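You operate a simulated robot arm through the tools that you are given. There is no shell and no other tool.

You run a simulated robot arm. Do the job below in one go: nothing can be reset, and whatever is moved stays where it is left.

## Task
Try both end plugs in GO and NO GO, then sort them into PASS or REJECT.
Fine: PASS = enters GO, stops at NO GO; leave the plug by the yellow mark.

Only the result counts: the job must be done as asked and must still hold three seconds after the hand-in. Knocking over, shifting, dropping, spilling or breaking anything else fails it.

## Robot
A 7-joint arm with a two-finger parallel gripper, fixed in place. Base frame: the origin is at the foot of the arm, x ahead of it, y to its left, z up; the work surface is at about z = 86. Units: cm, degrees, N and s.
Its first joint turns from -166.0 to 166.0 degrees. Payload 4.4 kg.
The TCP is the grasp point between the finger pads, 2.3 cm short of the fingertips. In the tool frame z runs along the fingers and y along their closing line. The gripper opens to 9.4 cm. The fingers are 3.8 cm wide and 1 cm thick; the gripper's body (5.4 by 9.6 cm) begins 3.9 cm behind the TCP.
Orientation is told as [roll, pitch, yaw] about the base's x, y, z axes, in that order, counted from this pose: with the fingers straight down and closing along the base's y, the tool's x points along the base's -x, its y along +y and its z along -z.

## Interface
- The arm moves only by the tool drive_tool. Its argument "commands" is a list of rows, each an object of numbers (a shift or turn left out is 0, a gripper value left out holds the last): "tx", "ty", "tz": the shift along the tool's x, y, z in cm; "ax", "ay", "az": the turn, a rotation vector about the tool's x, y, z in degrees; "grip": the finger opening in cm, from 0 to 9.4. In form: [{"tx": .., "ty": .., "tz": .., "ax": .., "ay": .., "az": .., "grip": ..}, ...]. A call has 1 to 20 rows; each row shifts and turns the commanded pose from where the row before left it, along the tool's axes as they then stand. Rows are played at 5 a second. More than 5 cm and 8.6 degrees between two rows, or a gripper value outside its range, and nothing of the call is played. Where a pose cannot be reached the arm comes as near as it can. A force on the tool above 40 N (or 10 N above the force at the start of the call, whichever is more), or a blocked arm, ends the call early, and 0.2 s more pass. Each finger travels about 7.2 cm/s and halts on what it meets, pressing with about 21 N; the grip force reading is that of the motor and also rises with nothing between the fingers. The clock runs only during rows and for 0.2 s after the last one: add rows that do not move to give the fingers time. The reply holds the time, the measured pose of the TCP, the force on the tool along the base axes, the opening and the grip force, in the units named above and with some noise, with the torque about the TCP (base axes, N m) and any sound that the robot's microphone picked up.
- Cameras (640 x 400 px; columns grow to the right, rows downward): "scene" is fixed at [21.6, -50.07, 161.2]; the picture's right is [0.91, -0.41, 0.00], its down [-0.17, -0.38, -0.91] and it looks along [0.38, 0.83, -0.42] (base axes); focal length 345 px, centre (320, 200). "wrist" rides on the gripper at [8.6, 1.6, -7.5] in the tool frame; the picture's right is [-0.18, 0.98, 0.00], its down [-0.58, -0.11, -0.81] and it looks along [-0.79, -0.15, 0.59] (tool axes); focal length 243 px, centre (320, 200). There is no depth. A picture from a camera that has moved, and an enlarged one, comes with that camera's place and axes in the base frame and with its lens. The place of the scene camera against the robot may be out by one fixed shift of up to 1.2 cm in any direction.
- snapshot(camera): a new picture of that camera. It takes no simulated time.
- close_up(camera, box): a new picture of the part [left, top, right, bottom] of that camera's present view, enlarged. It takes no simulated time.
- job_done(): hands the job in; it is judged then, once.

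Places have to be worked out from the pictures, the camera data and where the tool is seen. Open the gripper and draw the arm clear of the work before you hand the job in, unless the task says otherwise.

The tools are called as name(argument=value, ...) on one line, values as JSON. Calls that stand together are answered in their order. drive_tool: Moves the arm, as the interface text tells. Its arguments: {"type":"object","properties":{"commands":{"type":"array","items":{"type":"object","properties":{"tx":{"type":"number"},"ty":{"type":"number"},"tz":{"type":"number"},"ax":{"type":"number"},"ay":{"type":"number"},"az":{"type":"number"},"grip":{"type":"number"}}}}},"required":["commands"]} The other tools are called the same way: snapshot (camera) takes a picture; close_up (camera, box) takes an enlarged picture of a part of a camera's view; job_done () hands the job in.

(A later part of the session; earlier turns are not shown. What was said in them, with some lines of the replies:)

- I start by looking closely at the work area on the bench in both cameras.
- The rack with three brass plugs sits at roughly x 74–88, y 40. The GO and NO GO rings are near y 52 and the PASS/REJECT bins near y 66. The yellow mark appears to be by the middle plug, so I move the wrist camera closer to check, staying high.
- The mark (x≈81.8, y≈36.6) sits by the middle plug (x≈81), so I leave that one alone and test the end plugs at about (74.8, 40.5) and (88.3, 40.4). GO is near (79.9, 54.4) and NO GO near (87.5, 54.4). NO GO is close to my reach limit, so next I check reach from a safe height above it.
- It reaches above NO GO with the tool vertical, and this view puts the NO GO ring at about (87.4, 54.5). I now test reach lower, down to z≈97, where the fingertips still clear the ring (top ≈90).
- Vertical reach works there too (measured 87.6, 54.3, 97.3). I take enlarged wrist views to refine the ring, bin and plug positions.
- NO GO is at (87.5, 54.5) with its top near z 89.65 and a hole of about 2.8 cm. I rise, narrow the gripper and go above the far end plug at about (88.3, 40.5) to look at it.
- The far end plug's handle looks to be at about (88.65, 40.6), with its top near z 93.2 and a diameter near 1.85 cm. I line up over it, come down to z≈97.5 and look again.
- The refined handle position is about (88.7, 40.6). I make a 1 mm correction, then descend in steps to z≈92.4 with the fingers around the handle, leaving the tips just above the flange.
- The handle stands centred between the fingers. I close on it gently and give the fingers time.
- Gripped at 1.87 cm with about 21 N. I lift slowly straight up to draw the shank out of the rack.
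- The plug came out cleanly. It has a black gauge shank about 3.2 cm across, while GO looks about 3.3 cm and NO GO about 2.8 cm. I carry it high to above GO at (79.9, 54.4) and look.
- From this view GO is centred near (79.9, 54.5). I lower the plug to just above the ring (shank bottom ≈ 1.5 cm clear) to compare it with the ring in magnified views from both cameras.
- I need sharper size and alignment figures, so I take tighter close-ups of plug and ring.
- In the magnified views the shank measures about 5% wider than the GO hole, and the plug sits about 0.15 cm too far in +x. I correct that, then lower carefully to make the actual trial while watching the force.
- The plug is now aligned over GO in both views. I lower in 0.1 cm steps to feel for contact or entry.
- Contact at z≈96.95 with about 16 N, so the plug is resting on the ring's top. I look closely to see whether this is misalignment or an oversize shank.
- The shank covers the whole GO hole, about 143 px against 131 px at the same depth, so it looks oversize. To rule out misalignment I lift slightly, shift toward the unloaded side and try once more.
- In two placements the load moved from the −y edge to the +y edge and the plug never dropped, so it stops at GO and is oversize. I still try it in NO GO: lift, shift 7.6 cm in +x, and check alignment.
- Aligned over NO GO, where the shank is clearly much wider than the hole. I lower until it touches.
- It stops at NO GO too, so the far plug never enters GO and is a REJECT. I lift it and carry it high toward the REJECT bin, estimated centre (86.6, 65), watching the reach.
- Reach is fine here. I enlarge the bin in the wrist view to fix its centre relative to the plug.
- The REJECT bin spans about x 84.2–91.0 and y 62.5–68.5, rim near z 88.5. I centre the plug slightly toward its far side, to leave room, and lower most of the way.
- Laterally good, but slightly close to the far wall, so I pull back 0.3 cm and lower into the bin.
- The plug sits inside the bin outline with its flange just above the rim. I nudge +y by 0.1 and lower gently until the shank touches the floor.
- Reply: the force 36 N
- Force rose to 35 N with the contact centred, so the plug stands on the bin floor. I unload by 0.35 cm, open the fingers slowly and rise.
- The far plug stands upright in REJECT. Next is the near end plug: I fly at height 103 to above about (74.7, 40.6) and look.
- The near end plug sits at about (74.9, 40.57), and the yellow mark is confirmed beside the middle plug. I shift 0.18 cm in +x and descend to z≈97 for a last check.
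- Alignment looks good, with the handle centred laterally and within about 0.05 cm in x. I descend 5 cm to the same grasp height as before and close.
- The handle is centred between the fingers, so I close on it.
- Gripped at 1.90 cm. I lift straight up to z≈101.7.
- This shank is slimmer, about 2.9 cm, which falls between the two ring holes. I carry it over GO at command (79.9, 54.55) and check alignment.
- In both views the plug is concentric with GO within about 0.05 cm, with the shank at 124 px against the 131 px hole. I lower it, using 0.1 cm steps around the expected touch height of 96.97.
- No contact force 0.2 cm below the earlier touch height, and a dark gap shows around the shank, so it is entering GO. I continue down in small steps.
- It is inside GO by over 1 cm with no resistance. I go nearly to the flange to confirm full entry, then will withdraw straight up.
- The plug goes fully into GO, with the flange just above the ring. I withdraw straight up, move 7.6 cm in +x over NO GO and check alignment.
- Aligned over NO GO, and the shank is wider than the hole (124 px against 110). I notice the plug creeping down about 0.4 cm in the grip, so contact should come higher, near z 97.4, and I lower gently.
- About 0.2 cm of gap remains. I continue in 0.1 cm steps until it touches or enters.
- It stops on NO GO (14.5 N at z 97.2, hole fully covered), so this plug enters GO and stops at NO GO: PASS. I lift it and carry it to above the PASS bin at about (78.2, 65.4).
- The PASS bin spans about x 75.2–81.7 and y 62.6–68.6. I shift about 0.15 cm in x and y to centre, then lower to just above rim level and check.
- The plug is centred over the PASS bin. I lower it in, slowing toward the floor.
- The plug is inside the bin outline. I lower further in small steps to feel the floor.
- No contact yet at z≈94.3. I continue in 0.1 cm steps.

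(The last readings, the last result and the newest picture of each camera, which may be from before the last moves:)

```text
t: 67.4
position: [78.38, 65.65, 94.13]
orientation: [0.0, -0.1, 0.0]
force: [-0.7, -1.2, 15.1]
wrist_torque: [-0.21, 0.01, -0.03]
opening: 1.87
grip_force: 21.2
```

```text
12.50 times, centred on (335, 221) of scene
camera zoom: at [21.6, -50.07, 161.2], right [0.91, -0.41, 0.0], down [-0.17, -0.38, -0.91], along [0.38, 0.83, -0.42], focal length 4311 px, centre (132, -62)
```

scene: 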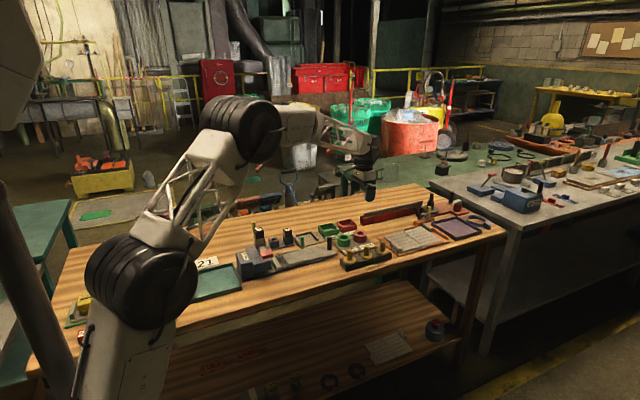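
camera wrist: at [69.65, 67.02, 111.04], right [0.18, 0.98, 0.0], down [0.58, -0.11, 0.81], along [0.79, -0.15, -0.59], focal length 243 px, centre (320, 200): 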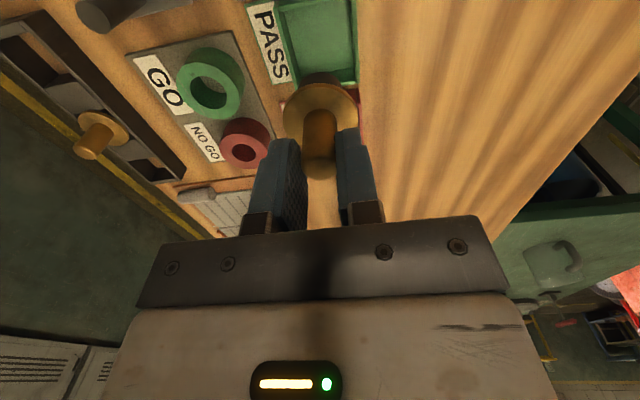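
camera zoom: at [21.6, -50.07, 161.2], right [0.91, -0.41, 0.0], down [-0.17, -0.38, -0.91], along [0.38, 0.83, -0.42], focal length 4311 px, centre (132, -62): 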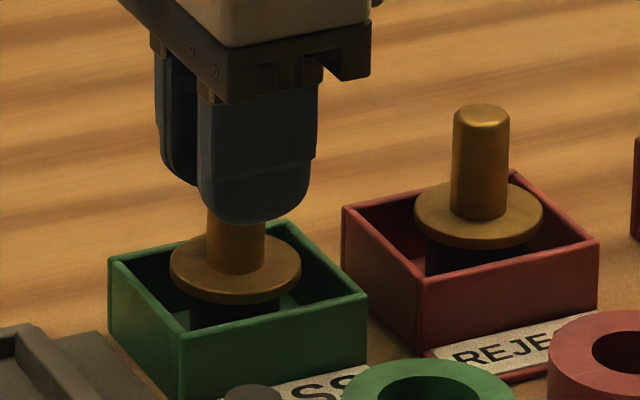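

Floor contact at 15 N. I unload 0.13 cm, open slowly and rise straight up.

drive_tool(commands=[{"tz": -0.13}, {"tx": 0}, {"grip": 2.2}, {"grip": 2.8}, {"grip": 3.6}, {"grip": 4.5}, {"grip": 4.5}, {"tz": -0.8}, {"tz": -1.0}, {"tz": -1.5}, {"tz": -1.5}, {"tz": -1.5}, {"tz": -1.5}, {"tz": -1.5}, {"tx": 0}])

snapshot(camera="wrist")

close_up(camera="scene", box=[310, 195, 400, 275])

```text
t: 70.6
position: [78.47, 65.57, 103.39]
orientation: [0.0, 0.0, 0.0]
force: [-0.9, 0.2, -0.3]
wrist_torque: [0.02, -0.01, 0.02]
opening: 4.52
grip_force: 0.1
```

```text
taken
camera wrist: at [69.72, 67.23, 110.88], right [0.18, 0.98, 0.0], down [0.58, -0.11, 0.81], along [0.79, -0.15, -0.59], focal length 243 px, centre (320, 200)
```

wrist: 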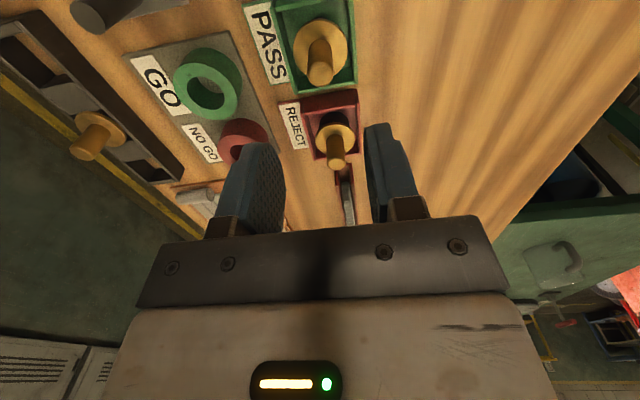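

```text
5.00 times, centred on (355, 235) of scene
camera zoom: at [21.6, -50.07, 161.2], right [0.91, -0.41, 0.0], down [-0.17, -0.38, -0.91], along [0.38, 0.83, -0.42], focal length 1724 px, centre (145, 25)
```

zoom: 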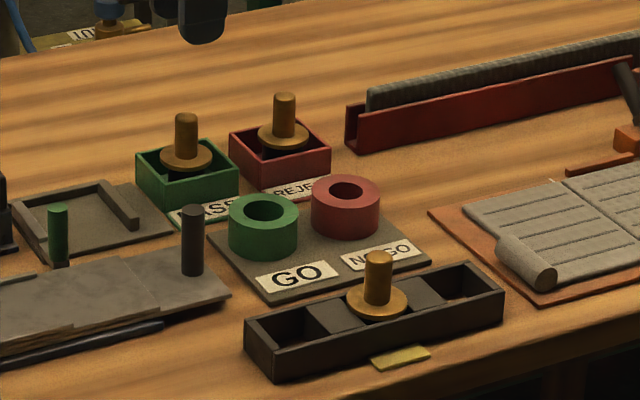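

Both end plugs stand upright in their bins (near plug in PASS, far plug in REJECT), and the middle plug and everything else are in place. I draw the arm up and back, clear of the work.

drive_tool(commands=[{"tz": -2.5}, {"tz": -2.5}, {"tz": -2.5}, {"tz": -2.5}, {"tz": -2.5, "tx": 2.0, "ty": -1.0}, {"tz": -1, "tx": 2.5, "ty": -1.5}, {"tx": 2.5, "ty": -1.5}, {"tx": 2.5, "ty": -1.5}, {"tx": 2.5, "ty": -1.5}, {"tx": 2.5, "ty": -1.5}, {"tx": 2.5, "ty": -1.5}, {"tx": 2.5, "ty": -1.5}, {"tx": 0}, {"tx": 0}])

snapshot(camera="scene")

close_up(camera="scene", box=[310, 195, 400, 275])

```text
t: 73.6
position: [58.96, 54.07, 116.96]
orientation: [-0.1, 0.0, 0.0]
force: [0.2, 0.9, -0.4]
wrist_torque: [0.02, -0.01, 0.0]
opening: 4.53
grip_force: 0.0
```

```text
taken
```

scene: 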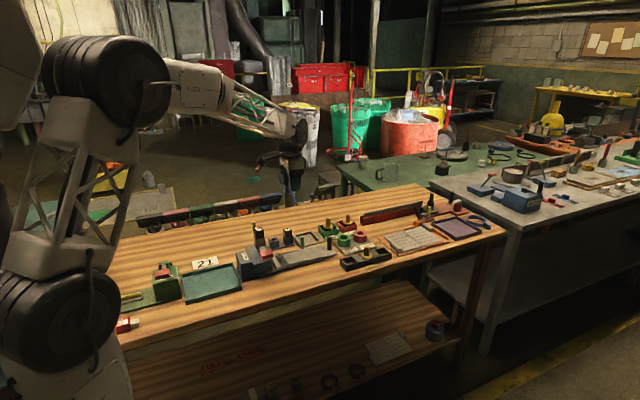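

```text
5.00 times, centred on (355, 235) of scene
camera zoom: at [21.6, -50.07, 161.2], right [0.91, -0.41, 0.0], down [-0.17, -0.38, -0.91], along [0.38, 0.83, -0.42], focal length 1724 px, centre (145, 25)
```

zoom: 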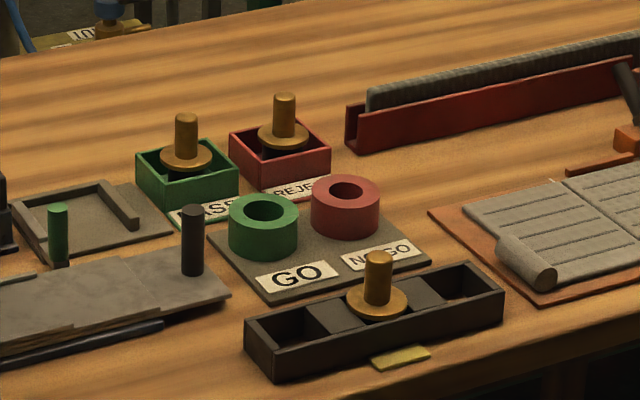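

The arm is clear with the gripper open, both tested plugs are still in their bins, and the plug by the yellow mark is untouched. I hand the job in.

job_done()

```text
The job is handed in.
```

Both end plugs were tried in GO and NO GO, sorted, and the job is handed in. I don't have the judge's result.

| Plug | GO | NO GO | Sorted to |
|---|---|---|---|
| Near end (x ≈ 75) | Entered, down to just short of its flange | Stopped on the ring | PASS |
| Far end (x ≈ 89) | Stopped on the ring in two slightly different positions | Stopped on the ring | REJECT |
| Middle, by the yellow mark | Not tried | Not tried | Left in the rack |

In the last pictures both sorted plugs stand upright in their bins and nothing else looks moved. The gripper is open and the arm is drawn clear of the bench.
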